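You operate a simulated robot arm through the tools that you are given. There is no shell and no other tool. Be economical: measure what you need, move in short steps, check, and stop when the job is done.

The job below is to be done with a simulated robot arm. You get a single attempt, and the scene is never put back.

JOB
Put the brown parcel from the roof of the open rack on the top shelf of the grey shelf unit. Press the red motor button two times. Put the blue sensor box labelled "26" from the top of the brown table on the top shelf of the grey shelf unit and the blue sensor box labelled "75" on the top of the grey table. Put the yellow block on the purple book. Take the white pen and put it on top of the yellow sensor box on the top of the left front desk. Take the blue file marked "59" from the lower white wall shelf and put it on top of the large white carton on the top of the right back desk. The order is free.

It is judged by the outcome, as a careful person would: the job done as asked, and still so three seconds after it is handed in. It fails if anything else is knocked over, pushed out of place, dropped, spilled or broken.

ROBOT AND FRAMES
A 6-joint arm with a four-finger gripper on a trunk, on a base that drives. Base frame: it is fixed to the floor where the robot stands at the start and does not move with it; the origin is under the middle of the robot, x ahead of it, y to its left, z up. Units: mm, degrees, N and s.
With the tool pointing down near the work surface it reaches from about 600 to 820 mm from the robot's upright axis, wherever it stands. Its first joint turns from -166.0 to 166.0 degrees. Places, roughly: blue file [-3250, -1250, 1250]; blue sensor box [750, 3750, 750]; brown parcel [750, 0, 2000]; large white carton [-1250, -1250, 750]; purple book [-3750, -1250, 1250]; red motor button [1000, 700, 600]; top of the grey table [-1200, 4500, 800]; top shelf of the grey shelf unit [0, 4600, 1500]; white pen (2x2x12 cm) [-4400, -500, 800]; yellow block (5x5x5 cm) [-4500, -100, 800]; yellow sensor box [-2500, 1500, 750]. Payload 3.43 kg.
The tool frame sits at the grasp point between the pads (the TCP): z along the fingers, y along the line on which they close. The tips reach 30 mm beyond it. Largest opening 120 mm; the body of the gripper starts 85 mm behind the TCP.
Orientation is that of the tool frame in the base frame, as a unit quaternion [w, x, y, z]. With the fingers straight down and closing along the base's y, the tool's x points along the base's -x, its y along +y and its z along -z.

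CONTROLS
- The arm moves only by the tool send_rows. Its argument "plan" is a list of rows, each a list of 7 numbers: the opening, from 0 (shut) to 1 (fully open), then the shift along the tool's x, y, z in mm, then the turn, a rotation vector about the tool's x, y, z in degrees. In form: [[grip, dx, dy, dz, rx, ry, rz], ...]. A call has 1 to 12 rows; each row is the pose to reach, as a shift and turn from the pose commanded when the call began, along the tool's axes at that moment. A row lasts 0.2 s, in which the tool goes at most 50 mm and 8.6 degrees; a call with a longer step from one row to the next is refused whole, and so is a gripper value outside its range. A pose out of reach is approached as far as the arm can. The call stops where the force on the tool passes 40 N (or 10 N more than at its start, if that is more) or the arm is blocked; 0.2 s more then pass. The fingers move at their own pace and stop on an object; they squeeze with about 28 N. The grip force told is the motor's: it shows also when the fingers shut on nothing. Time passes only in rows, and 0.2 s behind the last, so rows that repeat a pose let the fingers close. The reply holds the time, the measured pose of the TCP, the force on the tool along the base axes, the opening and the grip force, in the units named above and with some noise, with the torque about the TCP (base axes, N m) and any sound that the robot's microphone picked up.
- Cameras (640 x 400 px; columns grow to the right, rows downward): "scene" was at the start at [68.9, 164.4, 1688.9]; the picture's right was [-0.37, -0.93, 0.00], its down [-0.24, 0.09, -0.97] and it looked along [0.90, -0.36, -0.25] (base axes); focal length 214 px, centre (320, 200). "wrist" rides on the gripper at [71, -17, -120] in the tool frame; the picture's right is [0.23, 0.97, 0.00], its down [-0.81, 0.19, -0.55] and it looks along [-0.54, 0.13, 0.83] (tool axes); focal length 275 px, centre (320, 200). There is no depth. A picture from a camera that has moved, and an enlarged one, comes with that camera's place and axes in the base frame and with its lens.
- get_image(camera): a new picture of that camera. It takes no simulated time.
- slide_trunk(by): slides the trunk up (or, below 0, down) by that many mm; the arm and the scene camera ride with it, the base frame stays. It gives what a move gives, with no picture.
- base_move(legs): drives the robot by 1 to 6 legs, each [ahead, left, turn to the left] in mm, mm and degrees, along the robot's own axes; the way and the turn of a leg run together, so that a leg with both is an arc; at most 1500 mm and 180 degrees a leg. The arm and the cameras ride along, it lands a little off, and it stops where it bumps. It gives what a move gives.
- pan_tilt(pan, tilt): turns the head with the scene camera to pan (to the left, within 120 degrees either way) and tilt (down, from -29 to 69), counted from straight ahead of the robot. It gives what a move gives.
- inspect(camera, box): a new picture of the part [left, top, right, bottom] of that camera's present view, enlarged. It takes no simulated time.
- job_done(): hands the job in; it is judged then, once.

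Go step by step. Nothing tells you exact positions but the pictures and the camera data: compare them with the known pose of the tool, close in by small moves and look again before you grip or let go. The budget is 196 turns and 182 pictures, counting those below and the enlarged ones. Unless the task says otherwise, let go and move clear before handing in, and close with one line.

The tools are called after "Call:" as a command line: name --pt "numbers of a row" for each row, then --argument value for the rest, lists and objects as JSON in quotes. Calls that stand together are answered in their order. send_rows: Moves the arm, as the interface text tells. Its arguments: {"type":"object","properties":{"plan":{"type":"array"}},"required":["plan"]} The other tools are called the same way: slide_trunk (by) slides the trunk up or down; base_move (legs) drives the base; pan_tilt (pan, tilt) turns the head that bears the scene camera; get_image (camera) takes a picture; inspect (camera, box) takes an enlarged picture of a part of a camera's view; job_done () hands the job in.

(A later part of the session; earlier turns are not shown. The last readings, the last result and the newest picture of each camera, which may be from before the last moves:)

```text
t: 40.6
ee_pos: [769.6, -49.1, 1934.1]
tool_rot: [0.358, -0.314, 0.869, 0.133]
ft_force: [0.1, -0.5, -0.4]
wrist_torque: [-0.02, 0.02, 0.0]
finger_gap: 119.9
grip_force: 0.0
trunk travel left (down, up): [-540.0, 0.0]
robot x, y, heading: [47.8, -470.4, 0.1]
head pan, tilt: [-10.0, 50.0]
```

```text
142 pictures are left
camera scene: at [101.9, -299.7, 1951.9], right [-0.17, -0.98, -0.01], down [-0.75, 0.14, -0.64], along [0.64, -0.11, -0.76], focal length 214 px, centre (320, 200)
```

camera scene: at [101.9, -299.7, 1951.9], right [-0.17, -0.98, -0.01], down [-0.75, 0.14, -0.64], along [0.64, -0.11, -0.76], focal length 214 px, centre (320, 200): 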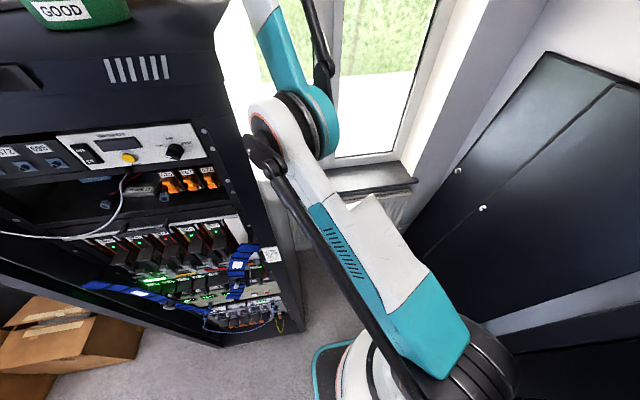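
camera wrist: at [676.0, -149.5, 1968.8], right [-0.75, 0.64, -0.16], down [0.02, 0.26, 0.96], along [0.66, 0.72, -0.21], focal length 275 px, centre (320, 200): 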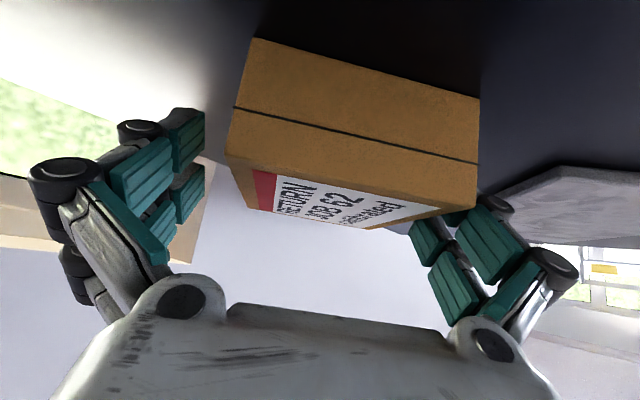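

The black elbow knob touches the rack's right side, so I need more room to the right. I'll check what bounds the base on that side.

Call:
pan_tilt --pan -75 --tilt 55

Call:
get_image --camera "scene"

```text
t: 42.0
ee_pos: [768.2, -48.5, 1934.7]
tool_rot: [0.358, -0.314, 0.869, 0.133]
ft_force: [-0.2, -0.8, -0.1]
wrist_torque: [-0.03, 0.01, 0.01]
finger_gap: 119.9
grip_force: 0.1
trunk travel left (down, up): [-540.0, 0.0]
robot x, y, heading: [52.0, -472.0, 0.1]
head pan, tilt: [-75.0, 55.0]
```

```text
141 pictures are left
camera scene: at [44.8, -356.0, 1944.7], right [-0.97, -0.26, 0.0], down [-0.21, 0.8, -0.57], along [0.15, -0.55, -0.82], focal length 214 px, centre (320, 200)
```

scene: 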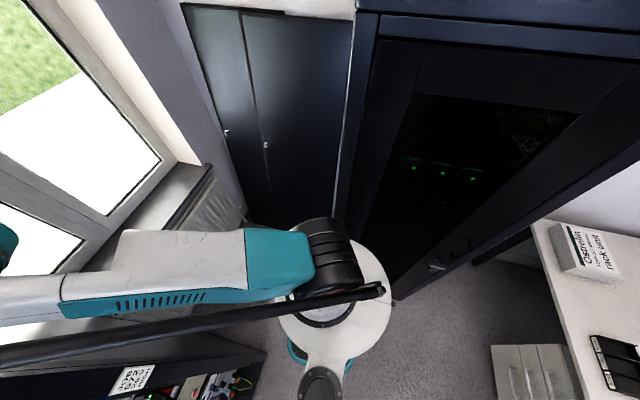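

There's no contact force, and the finger tips are already about 30 mm below the parcel's top on either side. I can close here and let the box centre itself.

Call:
send_rows --pt "0.7 0 0 0 0 0 0" --pt "0.4 0 0 0 0 0 0" --pt "0.3 0 0 0 0 0 0" --pt "0.3 0 0 0 0 0 0" --pt "0.3 0 0 0 0 0 0"

Call:
get_image --camera "wrist"

```text
t: 43.2
ee_pos: [768.6, -47.5, 1934.0]
tool_rot: [0.358, -0.314, 0.869, 0.133]
ft_force: [-5.4, 5.6, 18.7]
wrist_torque: [0.57, 0.01, -0.15]
finger_gap: 100.0
grip_force: 28.3
trunk travel left (down, up): [-540.0, 0.0]
robot x, y, heading: [49.1, -469.3, -0.2]
head pan, tilt: [-75.0, 55.0]
```

```text
140 pictures are left
camera wrist: at [676.0, -149.2, 1968.3], right [-0.75, 0.64, -0.16], down [0.02, 0.26, 0.97], along [0.66, 0.72, -0.21], focal length 275 px, centre (320, 200)
```

wrist: 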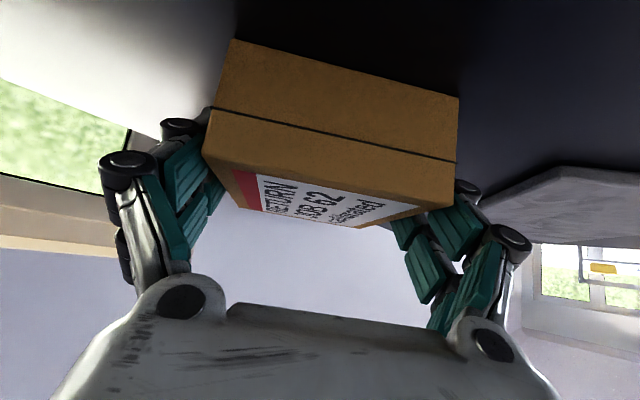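

Parcel gripped (100 mm gap). I'll lift it straight up a little, then back it out along the tool axis.

Call:
send_rows --pt "0.3 -14 0 -14 0 0 0" --pt "0.3 -28 0 -28 0 0 0" --pt "0.3 -42 0 -42 0 0 0" --pt "0.3 -42 0 -42 0 0 0"

Call:
get_image --camera "wrist"

Call:
pan_tilt --pan -10 --tilt 25

Call:
get_image --camera "scene"

```text
t: 44.2
ee_pos: [756.9, -44.5, 1973.9]
tool_rot: [0.356, -0.315, 0.87, 0.13]
ft_force: [-0.7, -1.1, -3.3]
wrist_torque: [-0.01, 0.03, -0.02]
finger_gap: 99.8
grip_force: 28.2
out of reach, approached as far as the arm can: row 2, 3, 4
trunk travel left (down, up): [-540.0, 0.0]
robot x, y, heading: [46.1, -470.6, 0.0]
head pan, tilt: [-75.0, 55.0]
```

```text
139 pictures are left
camera wrist: at [663.4, -145.1, 2007.9], right [-0.75, 0.64, -0.16], down [0.02, 0.27, 0.96], along [0.66, 0.72, -0.22], focal length 275 px, centre (320, 200)
```

wrist: 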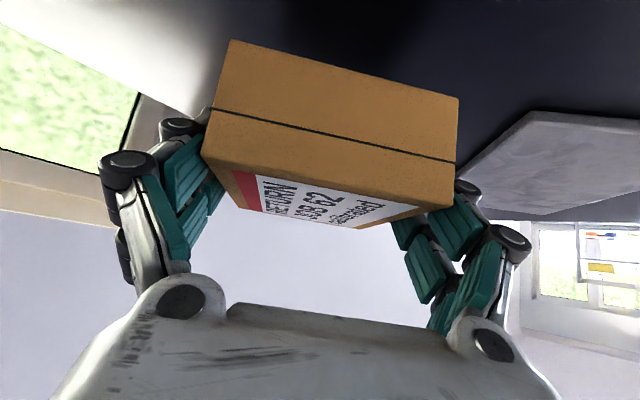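

```text
t: 45.5
ee_pos: [759.9, -41.9, 1969.9]
tool_rot: [0.355, -0.316, 0.87, 0.131]
ft_force: [0.7, 0.1, -3.8]
wrist_torque: [-0.1, 0.07, -0.01]
finger_gap: 99.8
grip_force: 28.2
trunk travel left (down, up): [-540.0, 0.0]
robot x, y, heading: [49.4, -472.9, 0.0]
head pan, tilt: [-10.0, 25.0]
```

```text
138 pictures are left
camera scene: at [121.3, -288.4, 1987.7], right [-0.17, -0.98, 0.0], down [-0.42, 0.07, -0.91], along [0.89, -0.16, -0.42], focal length 214 px, centre (320, 200)
```

scene: 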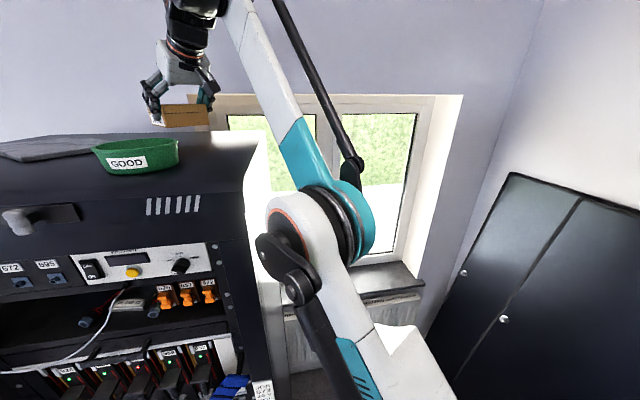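

The parcel is lifted. I'll swing it to the right, clear of the bowl and the rack, before driving back.

Call:
send_rows --pt "0.3 8.5 -36 -11.5 0 0 0" --pt "0.3 17 -72 -23 0 0 0" --pt "0.3 25.5 -109 -34.6 0 0 0" --pt "0.3 34 -145 -46 0 0 0" --pt "0.3 42.5 -181 -58 0 0 0" --pt "0.3 51 -217 -69 0 0 0" --pt "0.3 59.6 -253.5 -80.8 0 0 0" --pt "0.3 59.6 -253.5 -80.8 0 0 0"

Call:
get_image --camera "scene"

```text
t: 47.4
ee_pos: [836.6, -291.7, 1974.7]
tool_rot: [0.354, -0.317, 0.87, 0.13]
ft_force: [0.8, 0.6, -3.6]
wrist_torque: [-0.07, 0.07, -0.01]
finger_gap: 99.8
grip_force: 28.1
out of reach, approached as far as the arm can: row 5, 6, 7, 8
trunk travel left (down, up): [-540.0, 0.0]
robot x, y, heading: [44.3, -474.8, -0.1]
head pan, tilt: [-10.0, 25.0]
```

```text
137 pictures are left
camera scene: at [122.6, -286.2, 1987.5], right [-0.17, -0.98, 0.0], down [-0.42, 0.07, -0.91], along [0.89, -0.16, -0.42], focal length 214 px, centre (320, 200)
```

scene: 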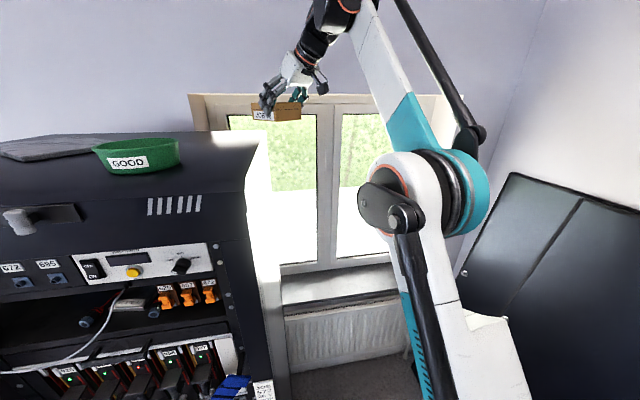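

Call:
pan_tilt --pan -80 --tilt 30

Call:
get_image --camera "scene"

```text
t: 48.8
ee_pos: [836.7, -293.1, 1974.2]
tool_rot: [0.354, -0.316, 0.87, 0.13]
ft_force: [-0.3, -0.3, -3.8]
wrist_torque: [-0.07, 0.06, 0.0]
finger_gap: 99.7
grip_force: 27.9
trunk travel left (down, up): [-540.0, 0.0]
robot x, y, heading: [45.8, -470.6, -0.0]
head pan, tilt: [-80.0, 30.0]
```

```text
136 pictures are left
camera scene: at [47.1, -361.3, 1979.8], right [-0.98, -0.17, 0.0], down [-0.09, 0.49, -0.87], along [0.15, -0.85, -0.5], focal length 214 px, centre (320, 200)
```

scene: 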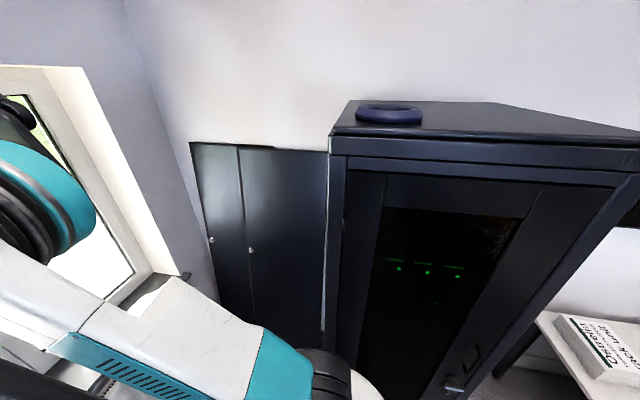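

The black cabinet's front is at y ≈ -735, so the elbow has enough room. I'll back straight out with a slight drift left later on.

Call:
base_move --legs '[[-300, 0, 0], [-350, 50, 0]]'

Call:
pan_tilt --pan -10 --tilt 15

Call:
get_image --camera "scene"

```text
t: 52.7
ee_pos: [180.0, -246.0, 1974.5]
tool_rot: [0.355, -0.316, 0.87, 0.131]
ft_force: [-0.1, 0.6, -3.0]
wrist_torque: [-0.07, 0.05, 0.02]
finger_gap: 99.9
grip_force: 27.8
trunk travel left (down, up): [-540.0, 0.0]
robot x, y, heading: [-610.9, -423.6, -0.1]
head pan, tilt: [-80.0, 30.0]
```

```text
t: 54.1
ee_pos: [179.9, -245.6, 1975.4]
tool_rot: [0.356, -0.316, 0.87, 0.13]
ft_force: [-0.1, 0.1, -4.9]
wrist_torque: [-0.05, 0.09, -0.01]
finger_gap: 99.7
grip_force: 27.5
trunk travel left (down, up): [-540.0, 0.0]
robot x, y, heading: [-608.4, -424.4, -0.0]
head pan, tilt: [-10.0, 15.0]
```

```text
135 pictures are left
camera scene: at [-533.4, -240.0, 2003.9], right [-0.17, -0.98, 0.0], down [-0.26, 0.05, -0.97], along [0.95, -0.17, -0.26], focal length 214 px, centre (320, 200)
```

scene: 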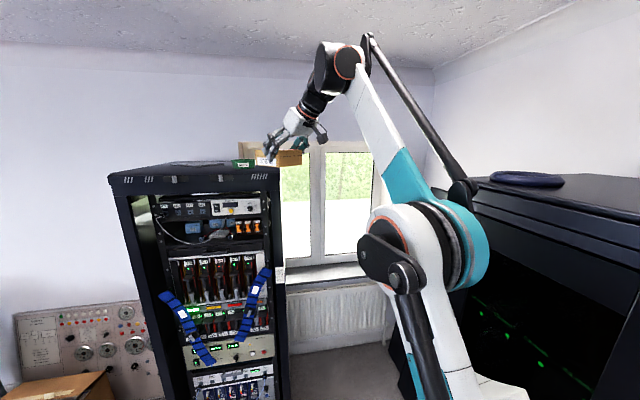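

Clear of the rack. I'll turn left to face +y, shift to the corridor at x ≈ -190 and drive toward the shelf unit.

Call:
base_move --legs '[[0, 0, 90], [600, -420, 0], [1000, 0, 0]]'

Call:
pan_tilt --pan 0 --tilt 20

Call:
get_image --camera "scene"

```text
t: 63.8
ee_pos: [-434.8, 1228.3, 1969.4]
tool_rot: [-0.149, 0.848, -0.374, -0.346]
ft_force: [0.2, 4.1, -6.2]
wrist_torque: [-0.19, 0.0, 0.14]
finger_gap: 99.7
grip_force: 28.7
trunk travel left (down, up): [-540.0, 0.0]
robot x, y, heading: [-220.1, 436.1, 92.6]
head pan, tilt: [-10.0, 15.0]
stopped in leg 3: the robot was blocked; the commanded pose is now the measured one
```

```text
t: 64.5
ee_pos: [-432.9, 1213.5, 1978.2]
tool_rot: [-0.151, 0.847, -0.373, -0.347]
ft_force: [-0.4, -1.7, -2.9]
wrist_torque: [-0.01, -0.06, -0.06]
finger_gap: 100.1
grip_force: 28.7
trunk travel left (down, up): [-540.0, 0.0]
robot x, y, heading: [-217.4, 443.1, 92.7]
head pan, tilt: [0.0, 20.0]
```

```text
134 pictures are left
camera scene: at [-421.5, 500.3, 1996.0], right [1.0, 0.04, 0.0], down [0.02, -0.34, -0.94], along [-0.04, 0.94, -0.34], focal length 214 px, centre (320, 200)
```

scene: 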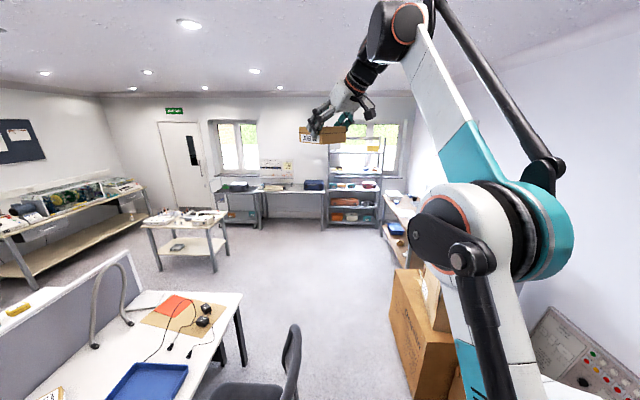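

The base bumped something. I'll look down around it.

Call:
pan_tilt --pan 5 --tilt 65

Call:
get_image --camera "scene"

```text
t: 65.7
ee_pos: [-433.8, 1218.0, 1976.7]
tool_rot: [-0.15, 0.848, -0.373, -0.346]
ft_force: [-0.3, 1.3, -4.2]
wrist_torque: [-0.11, -0.07, 0.0]
finger_gap: 99.6
grip_force: 28.1
trunk travel left (down, up): [-540.0, 0.0]
robot x, y, heading: [-220.5, 439.5, 92.8]
head pan, tilt: [5.0, 65.0]
```

```text
133 pictures are left
camera scene: at [-425.8, 470.5, 1932.1], right [0.99, 0.13, 0.0], down [0.12, -0.9, -0.42], along [-0.06, 0.42, -0.91], focal length 214 px, centre (320, 200)
```

scene: 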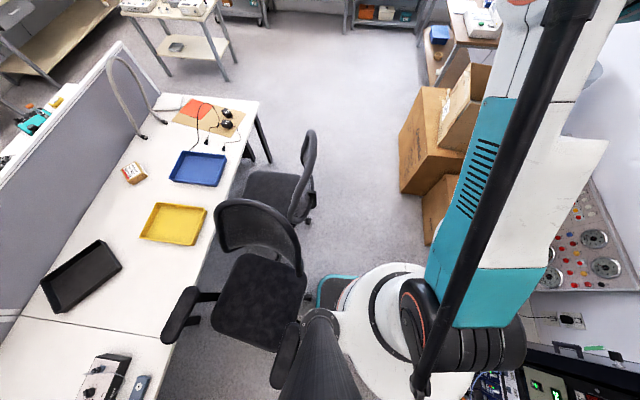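

The left side of the base hit the nearer chair's armrest. I'll move right to the middle of the gap (x ≈ -110), straighten up and go on.

Call:
base_move --legs '[[0, -110, -2.7], [400, 0, 0]]'

Call:
get_image --camera "scene"

```text
t: 69.0
ee_pos: [-286.7, 1641.8, 1974.9]
tool_rot: [-0.158, 0.838, -0.393, -0.343]
ft_force: [-0.1, 0.3, -4.0]
wrist_torque: [-0.1, -0.04, 0.0]
finger_gap: 100.0
grip_force: 28.4
trunk travel left (down, up): [-540.0, 0.0]
robot x, y, heading: [-110.8, 853.9, 90.0]
head pan, tilt: [5.0, 65.0]
```

```text
132 pictures are left
camera scene: at [-314.5, 895.2, 1932.1], right [1.0, 0.08, 0.0], down [0.08, -0.9, -0.42], along [-0.04, 0.42, -0.91], focal length 214 px, centre (320, 200)
```

scene: 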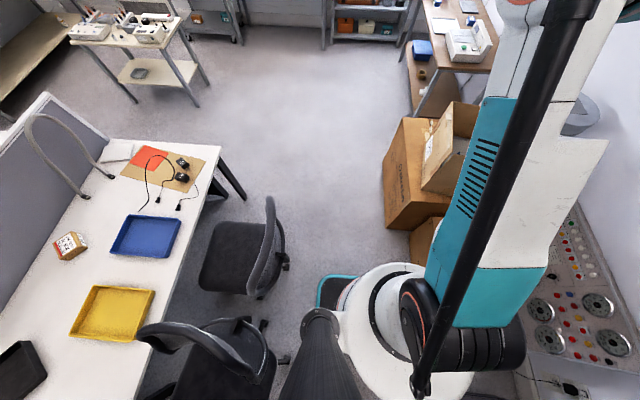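

Call:
base_move --legs '[[1000, 0, 0], [900, 0, 0]]'

Call:
pan_tilt --pan 0 --tilt 20

Call:
get_image --camera "scene"

Call:
inspect --camera "scene" --box '[260, 90, 500, 260]'

```text
t: 78.4
ee_pos: [-363.3, 3507.8, 1975.3]
tool_rot: [-0.151, 0.847, -0.375, -0.346]
ft_force: [0.4, 1.2, -4.6]
wrist_torque: [-0.08, -0.06, 0.0]
finger_gap: 99.9
grip_force: 28.1
trunk travel left (down, up): [-540.0, 0.0]
robot x, y, heading: [-153.3, 2727.6, 92.2]
head pan, tilt: [5.0, 65.0]
```

```text
t: 79.5
ee_pos: [-363.9, 3507.7, 1975.4]
tool_rot: [-0.151, 0.846, -0.375, -0.346]
ft_force: [0.1, -0.4, -2.9]
wrist_torque: [-0.07, -0.07, 0.02]
finger_gap: 99.7
grip_force: 27.7
trunk travel left (down, up): [-540.0, 0.0]
robot x, y, heading: [-154.6, 2727.7, 92.3]
head pan, tilt: [0.0, 20.0]
```

```text
131 pictures are left
camera scene: at [-355.3, 2794.5, 1995.7], right [1.0, 0.04, 0.0], down [0.01, -0.34, -0.94], along [-0.04, 0.94, -0.34], focal length 214 px, centre (320, 200)
```

scene: 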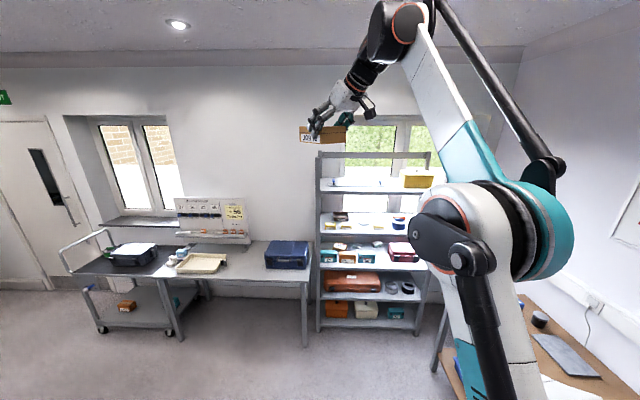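

```text
2.35 times, centred on (380, 175) of scene
camera zoom: at [-355.3, 2794.5, 1995.7], right [1.0, 0.04, 0.0], down [0.01, -0.34, -0.94], along [-0.04, 0.94, -0.34], focal length 505 px, centre (179, 259)
```

zoom: 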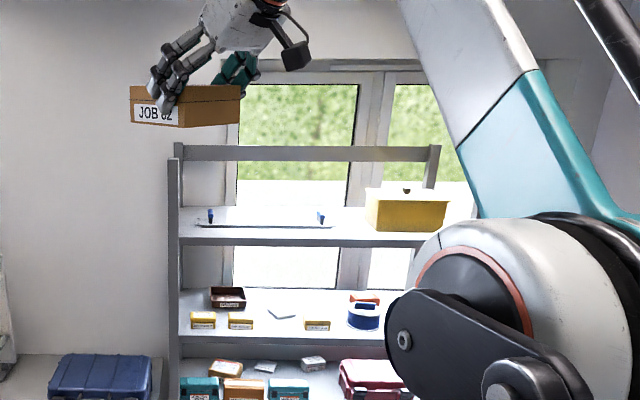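

The top shelf holds a white tray and a yellow box, with limited free space. I'll drive closer to measure it.

Call:
base_move --legs '[[450, -40, -2.2]]'

Call:
pan_tilt --pan -15 --tilt 25

Call:
get_image --camera "scene"

Call:
get_image --camera "wrist"

```text
t: 82.2
ee_pos: [-315.1, 3962.6, 1975.8]
tool_rot: [-0.156, 0.841, -0.387, -0.344]
ft_force: [-0.1, -0.1, -4.5]
wrist_torque: [-0.02, -0.03, 0.0]
finger_gap: 99.6
grip_force: 27.9
trunk travel left (down, up): [-540.0, 0.0]
robot x, y, heading: [-126.8, 3174.9, 91.1]
head pan, tilt: [0.0, 20.0]
```

```text
t: 83.0
ee_pos: [-314.3, 3961.5, 1975.9]
tool_rot: [-0.156, 0.842, -0.386, -0.344]
ft_force: [0.1, -0.3, -3.8]
wrist_torque: [-0.07, -0.09, 0.01]
finger_gap: 100.0
grip_force: 27.6
trunk travel left (down, up): [-540.0, 0.0]
robot x, y, heading: [-127.2, 3179.7, 90.9]
head pan, tilt: [-15.0, 25.0]
```

```text
129 pictures are left
camera scene: at [-301.4, 3243.3, 1987.7], right [0.97, -0.25, 0.0], down [-0.1, -0.41, -0.91], along [0.22, 0.88, -0.42], focal length 214 px, centre (320, 200)
```

scene: 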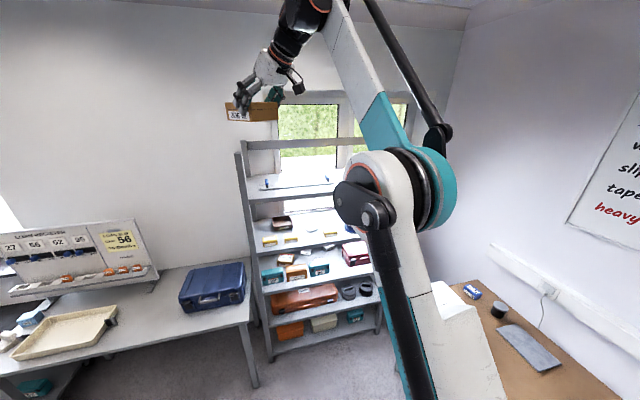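

```text
128 pictures are left
camera wrist: at [-212.8, 3868.7, 2011.1], right [-0.63, -0.76, -0.16], down [-0.27, 0.02, 0.96], along [-0.73, 0.65, -0.22], focal length 275 px, centre (320, 200)
```

wrist: 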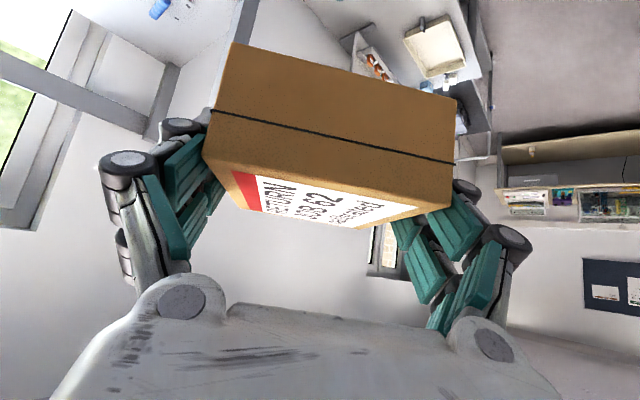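

The arm blocks the view. I'll rotate the base about 41° right, which squares the parcel to the shelf, and pan back to see it.

Call:
base_move --legs '[[0, 0, -41]]'

Call:
pan_tilt --pan 30 --tilt 22

Call:
get_image --camera "scene"

```text
t: 85.3
ee_pos: [259.0, 3884.2, 1976.3]
tool_rot: [0.269, -0.646, 0.663, 0.265]
ft_force: [0.1, -0.2, -4.3]
wrist_torque: [-0.09, 0.01, 0.03]
finger_gap: 99.9
grip_force: 27.7
trunk travel left (down, up): [-540.0, 0.0]
robot x, y, heading: [-123.4, 3175.0, 48.5]
head pan, tilt: [-15.0, 25.0]
```

```text
t: 86.5
ee_pos: [259.7, 3885.6, 1976.8]
tool_rot: [0.269, -0.646, 0.663, 0.265]
ft_force: [1.2, 0.1, -3.8]
wrist_torque: [-0.12, 0.01, 0.01]
finger_gap: 99.7
grip_force: 27.6
trunk travel left (down, up): [-540.0, 0.0]
robot x, y, heading: [-124.8, 3180.2, 48.7]
head pan, tilt: [30.0, 22.0]
```

```text
127 pictures are left
camera scene: at [-268.9, 3385.1, 1992.5], right [0.98, -0.2, 0.0], down [-0.07, -0.37, -0.93], along [0.18, 0.91, -0.38], focal length 214 px, centre (320, 200)
```

scene: 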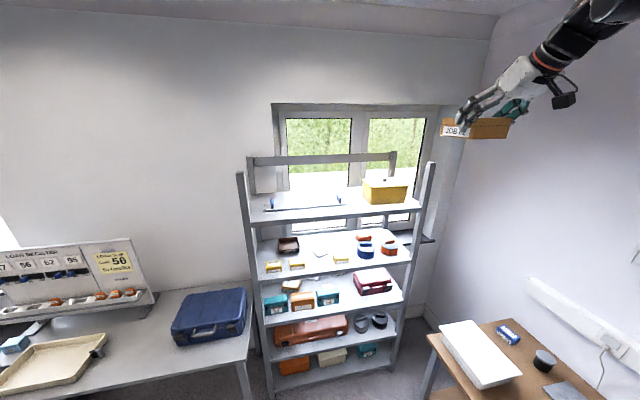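

Call:
inspect --camera "scene" --box '[230, 140, 450, 240]'

Call:
inspect --camera "scene" --box '[430, 300, 630, 400]'

```text
2.91 times, centred on (340, 190) of scene
camera zoom: at [-268.9, 3385.1, 1992.5], right [0.98, -0.2, 0.0], down [-0.07, -0.37, -0.93], along [0.18, 0.91, -0.38], focal length 624 px, centre (262, 229)
```

zoom: 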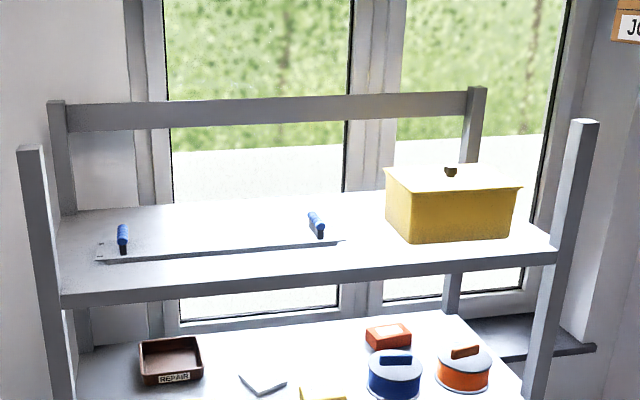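

```text
3.20 times, centred on (530, 350) of scene
camera zoom: at [-268.9, 3385.1, 1992.5], right [0.98, -0.2, 0.0], down [-0.07, -0.37, -0.93], along [0.18, 0.91, -0.38], focal length 686 px, centre (-352, -280)
```

zoom: 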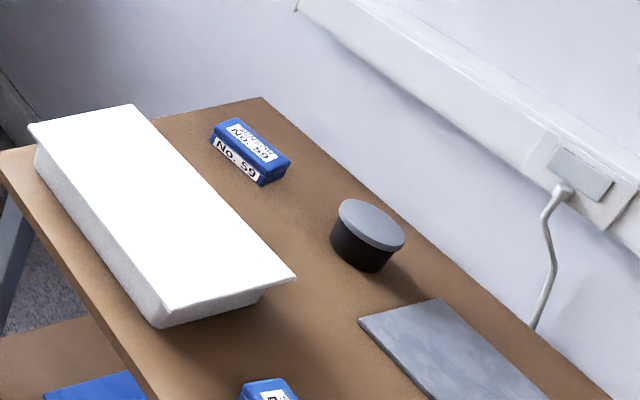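

The top shelf spans x ≈ -413..498, front edge y ≈ 4343, z ≈ 1507. There's a free front strip about 120 mm deep before the tray. I'll put the parcel centred near (150, 4403), so next I drive so the tool is above that spot.

Call:
base_move --legs '[[304, 415, 0]]'

Call:
pan_tilt --pan 20 --tilt 35

Call:
get_image --camera "scene"

Call:
get_image --camera "wrist"

```text
t: 89.5
ee_pos: [145.3, 4390.8, 1976.0]
tool_rot: [0.268, -0.647, 0.662, 0.266]
ft_force: [0.3, 0.1, -4.5]
wrist_torque: [-0.07, 0.01, 0.02]
finger_gap: 99.9
grip_force: 27.6
trunk travel left (down, up): [-540.0, 0.0]
robot x, y, heading: [-238.5, 3682.7, 48.7]
head pan, tilt: [30.0, 22.0]
```

```text
t: 90.2
ee_pos: [144.7, 4389.5, 1975.4]
tool_rot: [0.269, -0.647, 0.662, 0.266]
ft_force: [0.9, 0.2, -4.0]
wrist_torque: [-0.09, 0.0, -0.02]
finger_gap: 100.2
grip_force: 28.1
trunk travel left (down, up): [-540.0, 0.0]
robot x, y, heading: [-240.3, 3679.6, 48.8]
head pan, tilt: [20.0, 35.0]
```

```text
124 pictures are left
camera scene: at [-368.7, 3878.9, 1972.0], right [0.93, -0.36, 0.0], down [-0.21, -0.53, -0.82], along [0.3, 0.76, -0.57], focal length 214 px, centre (320, 200)
```

scene: 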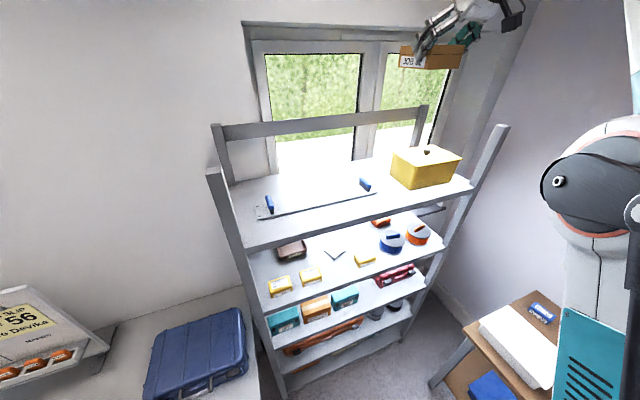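

```text
123 pictures are left
camera wrist: at [159.3, 4252.8, 2011.1], right [-0.98, -0.14, -0.16], down [-0.18, 0.2, 0.96], along [-0.11, 0.97, -0.22], focal length 275 px, centre (320, 200)
```

wrist: 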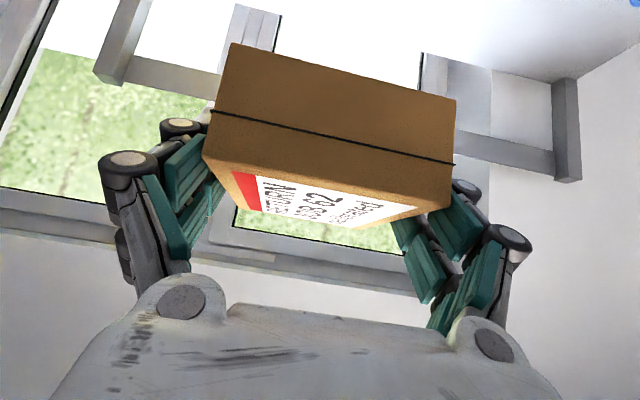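

Call:
inspect --camera "scene" --box '[230, 120, 490, 260]'

```text
2.46 times, centred on (360, 190) of scene
camera zoom: at [-368.7, 3878.9, 1972.0], right [0.93, -0.36, 0.0], down [-0.21, -0.53, -0.82], along [0.3, 0.76, -0.57], focal length 528 px, centre (222, 225)
```

zoom: 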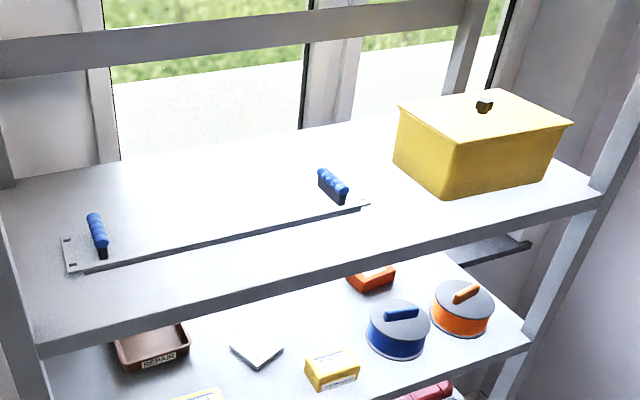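

Confirmed: the front edge is at y ≈ 4350, the panel's front at 4466 with its right end at x ≈ 115, and the yellow box's left side at x ≈ 236. I'll target parcel centre (172, 4413) and descend with the trunk.

Call:
base_move --legs '[[25, -14, 0]]'

Call:
slide_trunk --by -395

Call:
pan_tilt --pan 15 --tilt 10

Call:
get_image --camera "scene"

Call:
get_image --camera "wrist"

```text
t: 91.1
ee_pos: [173.2, 4400.7, 1975.2]
tool_rot: [0.269, -0.647, 0.662, 0.266]
ft_force: [0.3, 0.2, -4.6]
wrist_torque: [-0.11, 0.04, 0.01]
finger_gap: 99.7
grip_force: 28.5
trunk travel left (down, up): [-540.0, 0.0]
robot x, y, heading: [-212.1, 3689.5, 48.7]
head pan, tilt: [20.0, 35.0]
```

```text
t: 94.8
ee_pos: [172.7, 4399.0, 1580.3]
tool_rot: [0.269, -0.647, 0.662, 0.266]
ft_force: [0.2, -0.3, -3.9]
wrist_torque: [-0.05, 0.03, 0.03]
finger_gap: 100.1
grip_force: 27.7
trunk travel left (down, up): [-145.0, 395.0]
robot x, y, heading: [-213.6, 3687.5, 48.7]
head pan, tilt: [20.0, 35.0]
```

```text
t: 95.7
ee_pos: [172.2, 4399.5, 1581.5]
tool_rot: [0.268, -0.648, 0.662, 0.265]
ft_force: [-0.2, 0.3, -3.1]
wrist_torque: [-0.12, 0.01, 0.04]
finger_gap: 99.7
grip_force: 28.4
trunk travel left (down, up): [-145.0, 395.0]
robot x, y, heading: [-213.1, 3690.4, 48.7]
head pan, tilt: [15.0, 10.0]
```

```text
121 pictures are left
camera scene: at [-332.6, 3890.1, 1617.0], right [0.9, -0.44, 0.0], down [-0.08, -0.16, -0.98], along [0.43, 0.88, -0.17], focal length 214 px, centre (320, 200)
```

scene: 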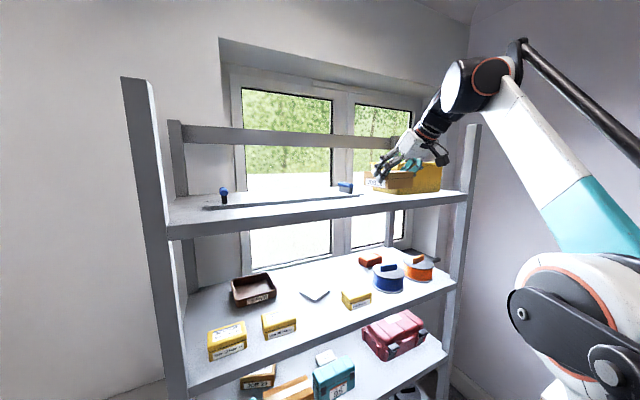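

```text
120 pictures are left
camera wrist: at [186.2, 4262.6, 1615.8], right [-0.98, -0.14, -0.16], down [-0.18, 0.2, 0.96], along [-0.11, 0.97, -0.22], focal length 275 px, centre (320, 200)
```

wrist: 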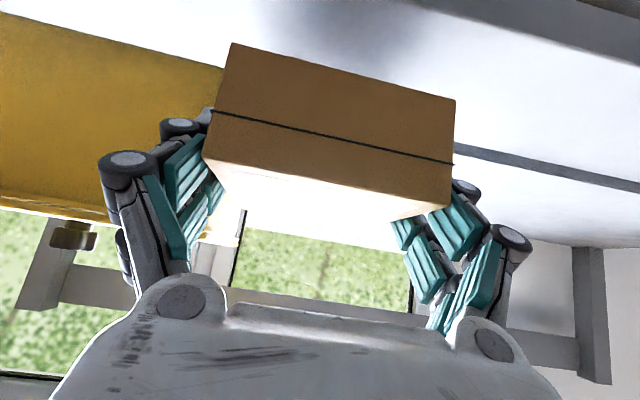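

Call:
inspect --camera "scene" --box '[330, 120, 470, 230]'

```text
3.64 times, centred on (400, 175) of scene
camera zoom: at [-332.6, 3890.1, 1617.0], right [0.9, -0.44, 0.0], down [-0.08, -0.16, -0.98], along [0.43, 0.88, -0.17], focal length 780 px, centre (29, 291)
```

zoom: 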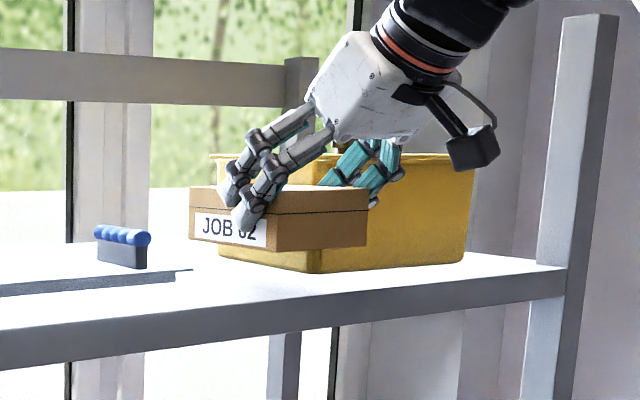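

Call:
slide_trunk --by -24

Call:
send_rows --pt "0.3 2 0 2 0 0 0" --pt "0.3 4 0 4 0 0 0" --pt "0.3 6 0 6 0 0 0" --pt "0.3 8 0 8 0 0 0"

Call:
inspect --camera "scene" --box '[330, 120, 470, 230]'

```text
t: 96.4
ee_pos: [172.4, 4398.8, 1556.3]
tool_rot: [0.269, -0.647, 0.662, 0.265]
ft_force: [0.5, -0.1, -3.4]
wrist_torque: [-0.09, -0.01, 0.02]
finger_gap: 99.8
grip_force: 28.0
trunk travel left (down, up): [-121.0, 419.0]
robot x, y, heading: [-216.4, 3686.7, 48.9]
head pan, tilt: [15.0, 10.0]
```

```text
t: 97.4
ee_pos: [172.6, 4399.1, 1545.0]
tool_rot: [0.268, -0.647, 0.662, 0.266]
ft_force: [-0.2, 0.2, -3.9]
wrist_torque: [-0.09, 0.01, 0.01]
finger_gap: 99.8
grip_force: 28.0
trunk travel left (down, up): [-121.0, 419.0]
robot x, y, heading: [-215.2, 3688.4, 48.9]
head pan, tilt: [15.0, 10.0]
```

```text
3.64 times, centred on (400, 175) of scene
camera zoom: at [-332.7, 3890.0, 1593.1], right [0.9, -0.44, 0.0], down [-0.08, -0.16, -0.98], along [0.43, 0.88, -0.17], focal length 780 px, centre (29, 291)
```

zoom: 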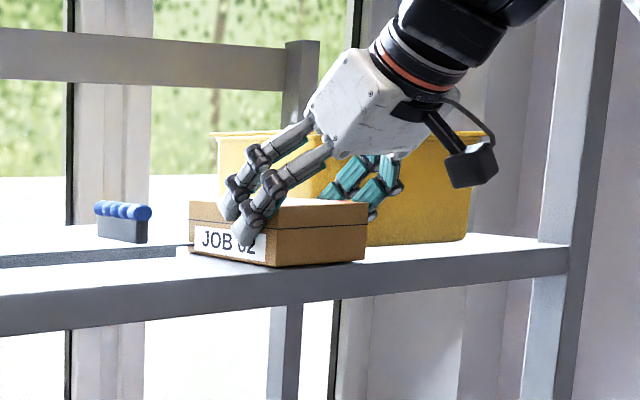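

Call:
send_rows --pt "0.3 1.5 0 1.5 0 0 0" --pt "0.3 3 0 3 0 0 0" --pt "0.3 4.5 0 4.5 0 0 0"

```text
t: 98.2
ee_pos: [171.8, 4397.6, 1541.7]
tool_rot: [0.269, -0.648, 0.661, 0.267]
ft_force: [2.1, 3.9, 19.8]
wrist_torque: [0.33, 0.15, -0.35]
finger_gap: 99.9
grip_force: 28.6
trunk travel left (down, up): [-121.0, 419.0]
robot x, y, heading: [-209.3, 3687.0, 48.5]
head pan, tilt: [15.0, 10.0]
```

Contact. I'll ease the pressure, open, and back out along the tool axis.

Call:
send_rows --pt "0.3 -2 0 -2 0 0 0" --pt "0.95 -2 0 -2 0 0 0" --pt "0.95 -2 0 -2 0 0 0" --pt "0.95 -2 0 -20 0 0 0" --pt "0.95 -2 0 -50 0 0 0" --pt "0.95 -2 0 -90 0 0 0" --pt "0.95 -2 0 -130 0 0 0"

Call:
inspect --camera "scene" --box '[310, 100, 470, 230]'

Call:
get_image --camera "wrist"

```text
t: 99.8
ee_pos: [162.2, 4302.4, 1620.4]
tool_rot: [0.269, -0.647, 0.662, 0.265]
ft_force: [-1.7, -0.4, 0.2]
wrist_torque: [-0.06, 0.0, -0.02]
finger_gap: 114.1
grip_force: 0.2
out of reach, approached as far as the arm can: row 6, 7
trunk travel left (down, up): [-121.0, 419.0]
robot x, y, heading: [-213.9, 3689.1, 48.9]
head pan, tilt: [15.0, 10.0]
```

```text
3.08 times, centred on (390, 165) of scene
camera zoom: at [-333.3, 3888.6, 1593.3], right [0.9, -0.44, 0.0], down [-0.08, -0.15, -0.98], along [0.43, 0.88, -0.17], focal length 660 px, centre (105, 308)
```

zoom: 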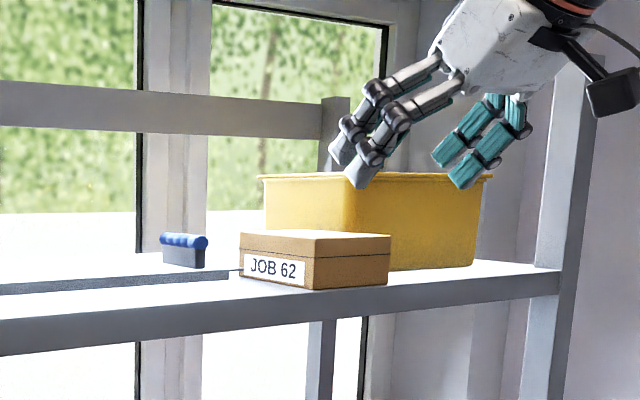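

```text
116 pictures are left
camera wrist: at [177.3, 4165.4, 1655.6], right [-0.98, -0.14, -0.16], down [-0.18, 0.2, 0.96], along [-0.11, 0.97, -0.22], focal length 275 px, centre (320, 200)
```

wrist: 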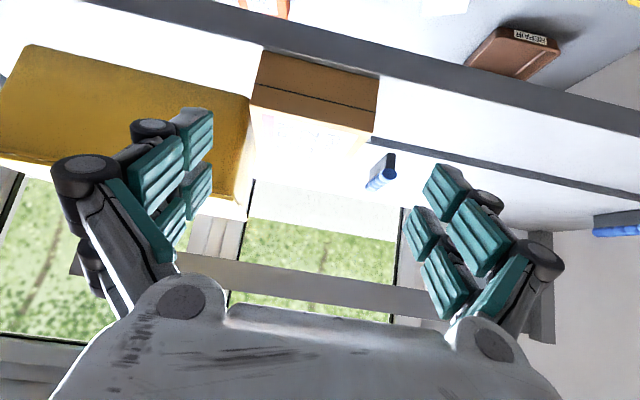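

The parcel sits well on the shelf. Next are the sensor boxes on the brown table. I'll back away from the shelf a bit and look at the table.

Call:
base_move --legs '[[-300, -150, 0]]'

Call:
pan_tilt --pan -40 --tilt 30

Call:
get_image --camera "scene"

```text
t: 102.1
ee_pos: [75.8, 3974.5, 1619.6]
tool_rot: [0.269, -0.648, 0.661, 0.266]
ft_force: [0.8, 0.3, 1.6]
wrist_torque: [0.0, -0.03, 0.01]
finger_gap: 113.9
grip_force: 0.0
trunk travel left (down, up): [-121.0, 419.0]
robot x, y, heading: [-298.3, 3359.7, 48.9]
head pan, tilt: [15.0, 10.0]
```

```text
t: 103.3
ee_pos: [76.5, 3975.0, 1618.9]
tool_rot: [0.268, -0.649, 0.661, 0.266]
ft_force: [0.6, 0.0, -0.1]
wrist_torque: [0.0, -0.01, 0.0]
finger_gap: 113.9
grip_force: 0.1
trunk travel left (down, up): [-121.0, 419.0]
robot x, y, heading: [-299.1, 3361.8, 48.9]
head pan, tilt: [-40.0, 30.0]
```

```text
115 pictures are left
camera scene: at [-370.6, 3490.1, 1560.8], right [0.16, -0.99, 0.0], down [-0.49, -0.08, -0.87], along [0.86, 0.14, -0.5], focal length 214 px, centre (320, 200)
```

scene: 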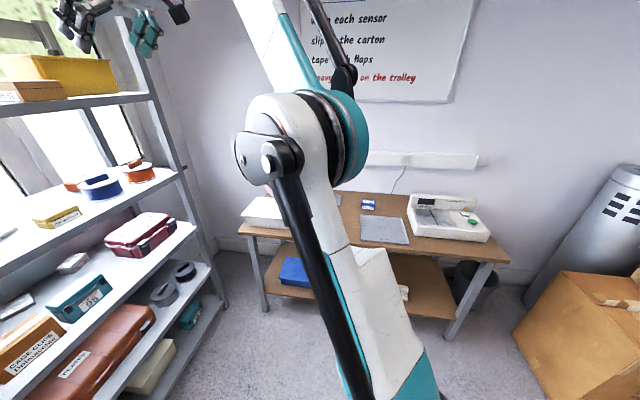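

I'll turn to face the table (heading 0), then bring the tool to straight-down and lower.

Call:
base_move --legs '[[0, 0, -48.9]]'

Call:
send_rows --pt "1 35.7 -9.6 22.4 1.74 4.79 4.21" --pt "1 71.3 -19.1 44.9 3.49 9.58 8.42" --pt "1 107 -28.7 67.3 5.23 14.37 12.63" --pt "1 142.7 -38.2 89.8 6.98 19.16 16.84" --pt "1 178.3 -47.8 112.2 8.72 23.94 21.06" --pt "1 214 -57.3 134.7 10.47 28.73 25.27" --pt "1 249.7 -66.9 157.1 12.21 33.52 29.48" --pt "1 285.3 -76.4 179.6 13.96 38.31 33.69" --pt "1 321 -86 202 15.7 43.1 37.9" --pt "1 321 -86 202 15.7 43.1 37.9"

Call:
pan_tilt --pan 0 --tilt 30

Call:
get_image --camera "scene"

Call:
get_image --camera "wrist"

```text
t: 105.9
ee_pos: [410.3, 3487.4, 1619.3]
tool_rot: [0.354, -0.319, 0.869, 0.132]
ft_force: [-0.5, 0.1, 1.0]
wrist_torque: [0.0, 0.01, 0.0]
finger_gap: 113.9
grip_force: 0.1
trunk travel left (down, up): [-121.0, 419.0]
robot x, y, heading: [-295.9, 3363.8, 0.5]
head pan, tilt: [-40.0, 30.0]
```

```text
t: 108.1
ee_pos: [397.1, 3368.3, 1248.5]
tool_rot: [-0.006, -0.003, 1.0, -0.003]
ft_force: [0.3, -0.2, -0.7]
wrist_torque: [0.0, 0.02, 0.02]
finger_gap: 120.2
grip_force: 0.1
trunk travel left (down, up): [-121.0, 419.0]
robot x, y, heading: [-297.8, 3359.0, 0.6]
head pan, tilt: [-40.0, 30.0]
```

```text
t: 109.2
ee_pos: [395.8, 3367.9, 1249.1]
tool_rot: [-0.005, -0.004, 1.0, -0.002]
ft_force: [0.4, -0.3, -0.1]
wrist_torque: [0.01, 0.06, 0.0]
finger_gap: 119.9
grip_force: 0.0
trunk travel left (down, up): [-121.0, 419.0]
robot x, y, heading: [-297.4, 3363.3, 0.3]
head pan, tilt: [0.0, 30.0]
```

```text
114 pictures are left
camera scene: at [-226.9, 3560.0, 1560.8], right [0.01, -1.0, 0.0], down [-0.5, 0.0, -0.87], along [0.87, 0.01, -0.5], focal length 214 px, centre (320, 200)
```

scene: 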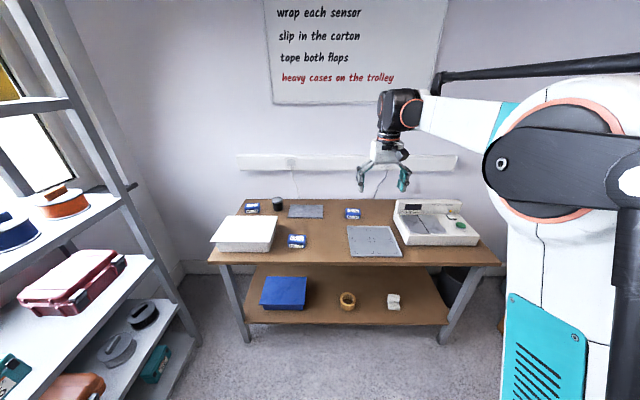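

```text
113 pictures are left
camera wrist: at [326.2, 3350.3, 1369.7], right [-0.24, 0.97, 0.0], down [0.81, 0.2, 0.54], along [0.53, 0.13, -0.84], focal length 275 px, centre (320, 200)
```

wrist: 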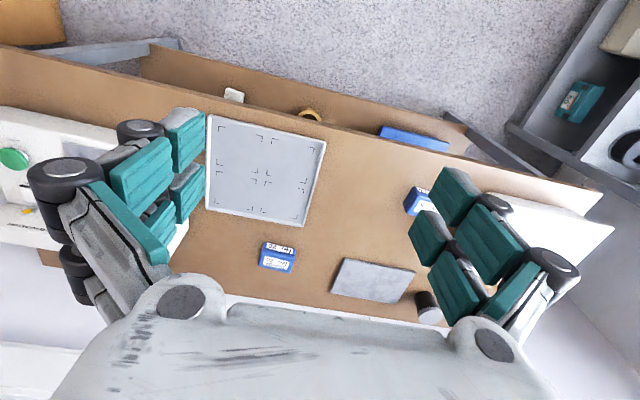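

Good view: there are three blue boxes. I'll zoom in to read their labels.

Call:
inspect --camera "scene" --box '[230, 190, 380, 260]'

Call:
inspect --camera "wrist" --box '[240, 170, 460, 310]'

```text
4.27 times, centred on (305, 225) of scene
camera zoom: at [-226.9, 3560.0, 1560.8], right [0.01, -1.0, 0.0], down [-0.5, 0.0, -0.87], along [0.87, 0.01, -0.5], focal length 915 px, centre (384, 93)
```

zoom: 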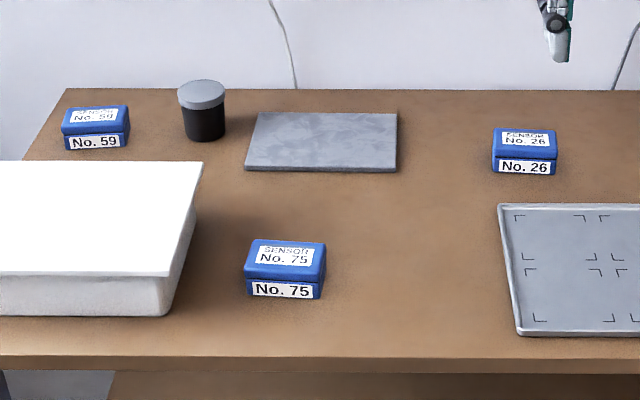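

```text
2.86 times, centred on (350, 240) of wrist
camera zoom: at [326.2, 3350.3, 1369.7], right [-0.24, 0.97, 0.0], down [0.81, 0.2, 0.54], along [0.53, 0.13, -0.84], focal length 786 px, centre (234, 86)
```

zoom: 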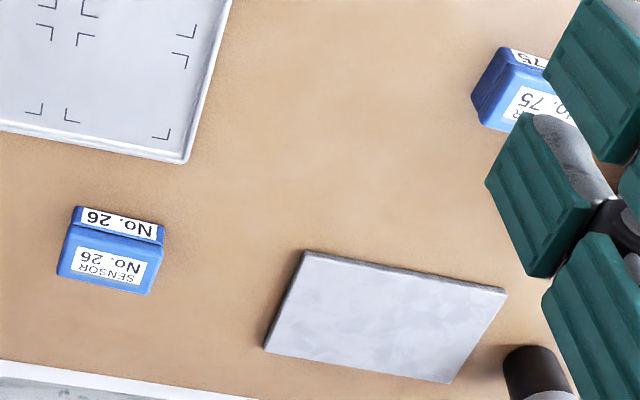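

Box 26 is near (925, 3365) and box 75 near (680, 3693), each about 93 × 70 mm. I'll drive forward and look down on 26.

Call:
base_move --legs '[[440, 0, 0]]'

Call:
send_rows --pt "1 0 0 50 0 0 0" --pt "1 0 0 100 0 0 0" --pt "1 0 0 150 0 0 0" --pt "1 0 0 200 0 0 0" --pt "1 0 0 250 0 0 0" --pt "1 0 0 250 0 0 0"

Call:
get_image --camera "wrist"

Call:
get_image --camera "scene"

```text
t: 111.9
ee_pos: [837.5, 3368.2, 1248.4]
tool_rot: [-0.005, -0.003, 1.0, -0.001]
ft_force: [0.7, 0.2, 0.5]
wrist_torque: [-0.01, 0.03, 0.02]
finger_gap: 119.8
grip_force: 0.0
trunk travel left (down, up): [-121.0, 419.0]
robot x, y, heading: [140.0, 3363.6, 0.5]
head pan, tilt: [0.0, 30.0]
```

```text
t: 113.3
ee_pos: [836.4, 3368.7, 1001.9]
tool_rot: [-0.005, -0.004, 1.0, -0.002]
ft_force: [1.0, 1.0, -0.1]
wrist_torque: [0.0, 0.01, -0.02]
finger_gap: 120.2
grip_force: 0.0
trunk travel left (down, up): [-121.0, 419.0]
robot x, y, heading: [141.2, 3365.3, 0.3]
head pan, tilt: [0.0, 30.0]
```

```text
110 pictures are left
camera wrist: at [766.7, 3350.4, 1122.8], right [-0.23, 0.97, 0.0], down [0.82, 0.2, 0.54], along [0.53, 0.13, -0.84], focal length 275 px, centre (320, 200)
```

wrist: 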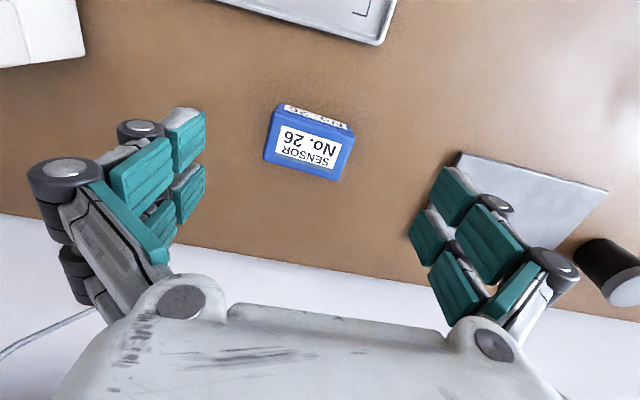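

```text
109 pictures are left
camera scene: at [215.4, 3562.9, 1560.8], right [0.01, -1.0, 0.0], down [-0.5, 0.0, -0.87], along [0.87, 0.0, -0.5], focal length 214 px, centre (320, 200)
```

scene: 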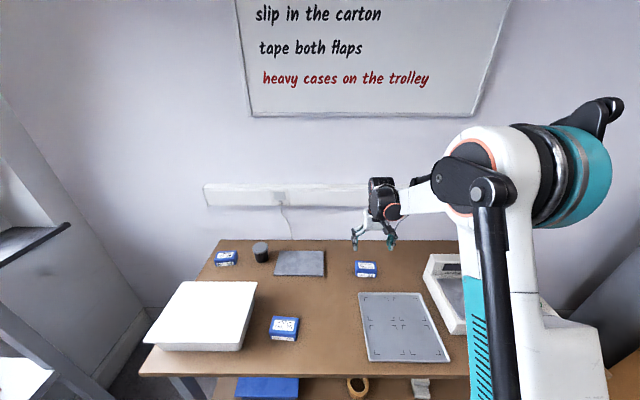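

Call:
inspect --camera "wrist" --box '[250, 90, 370, 190]'

Call:
inspect --camera "scene" --box '[340, 220, 400, 290]'

```text
4.00 times, centred on (310, 140) of wrist
camera zoom: at [766.7, 3350.4, 1122.8], right [-0.23, 0.97, 0.0], down [0.82, 0.2, 0.54], along [0.53, 0.13, -0.84], focal length 1101 px, centre (360, 440)
```

zoom: 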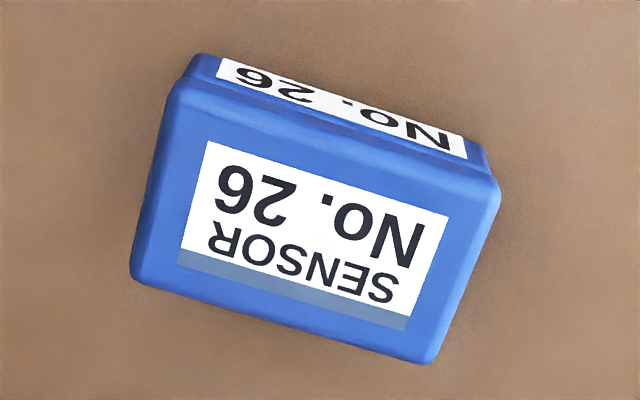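

```text
5.71 times, centred on (370, 255) of scene
camera zoom: at [215.4, 3562.9, 1560.8], right [0.01, -1.0, 0.0], down [-0.5, 0.0, -0.87], along [0.87, 0.0, -0.5], focal length 1226 px, centre (34, -114)
```

zoom: 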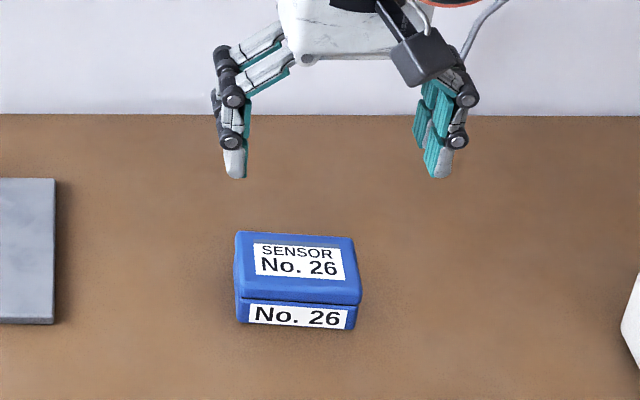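

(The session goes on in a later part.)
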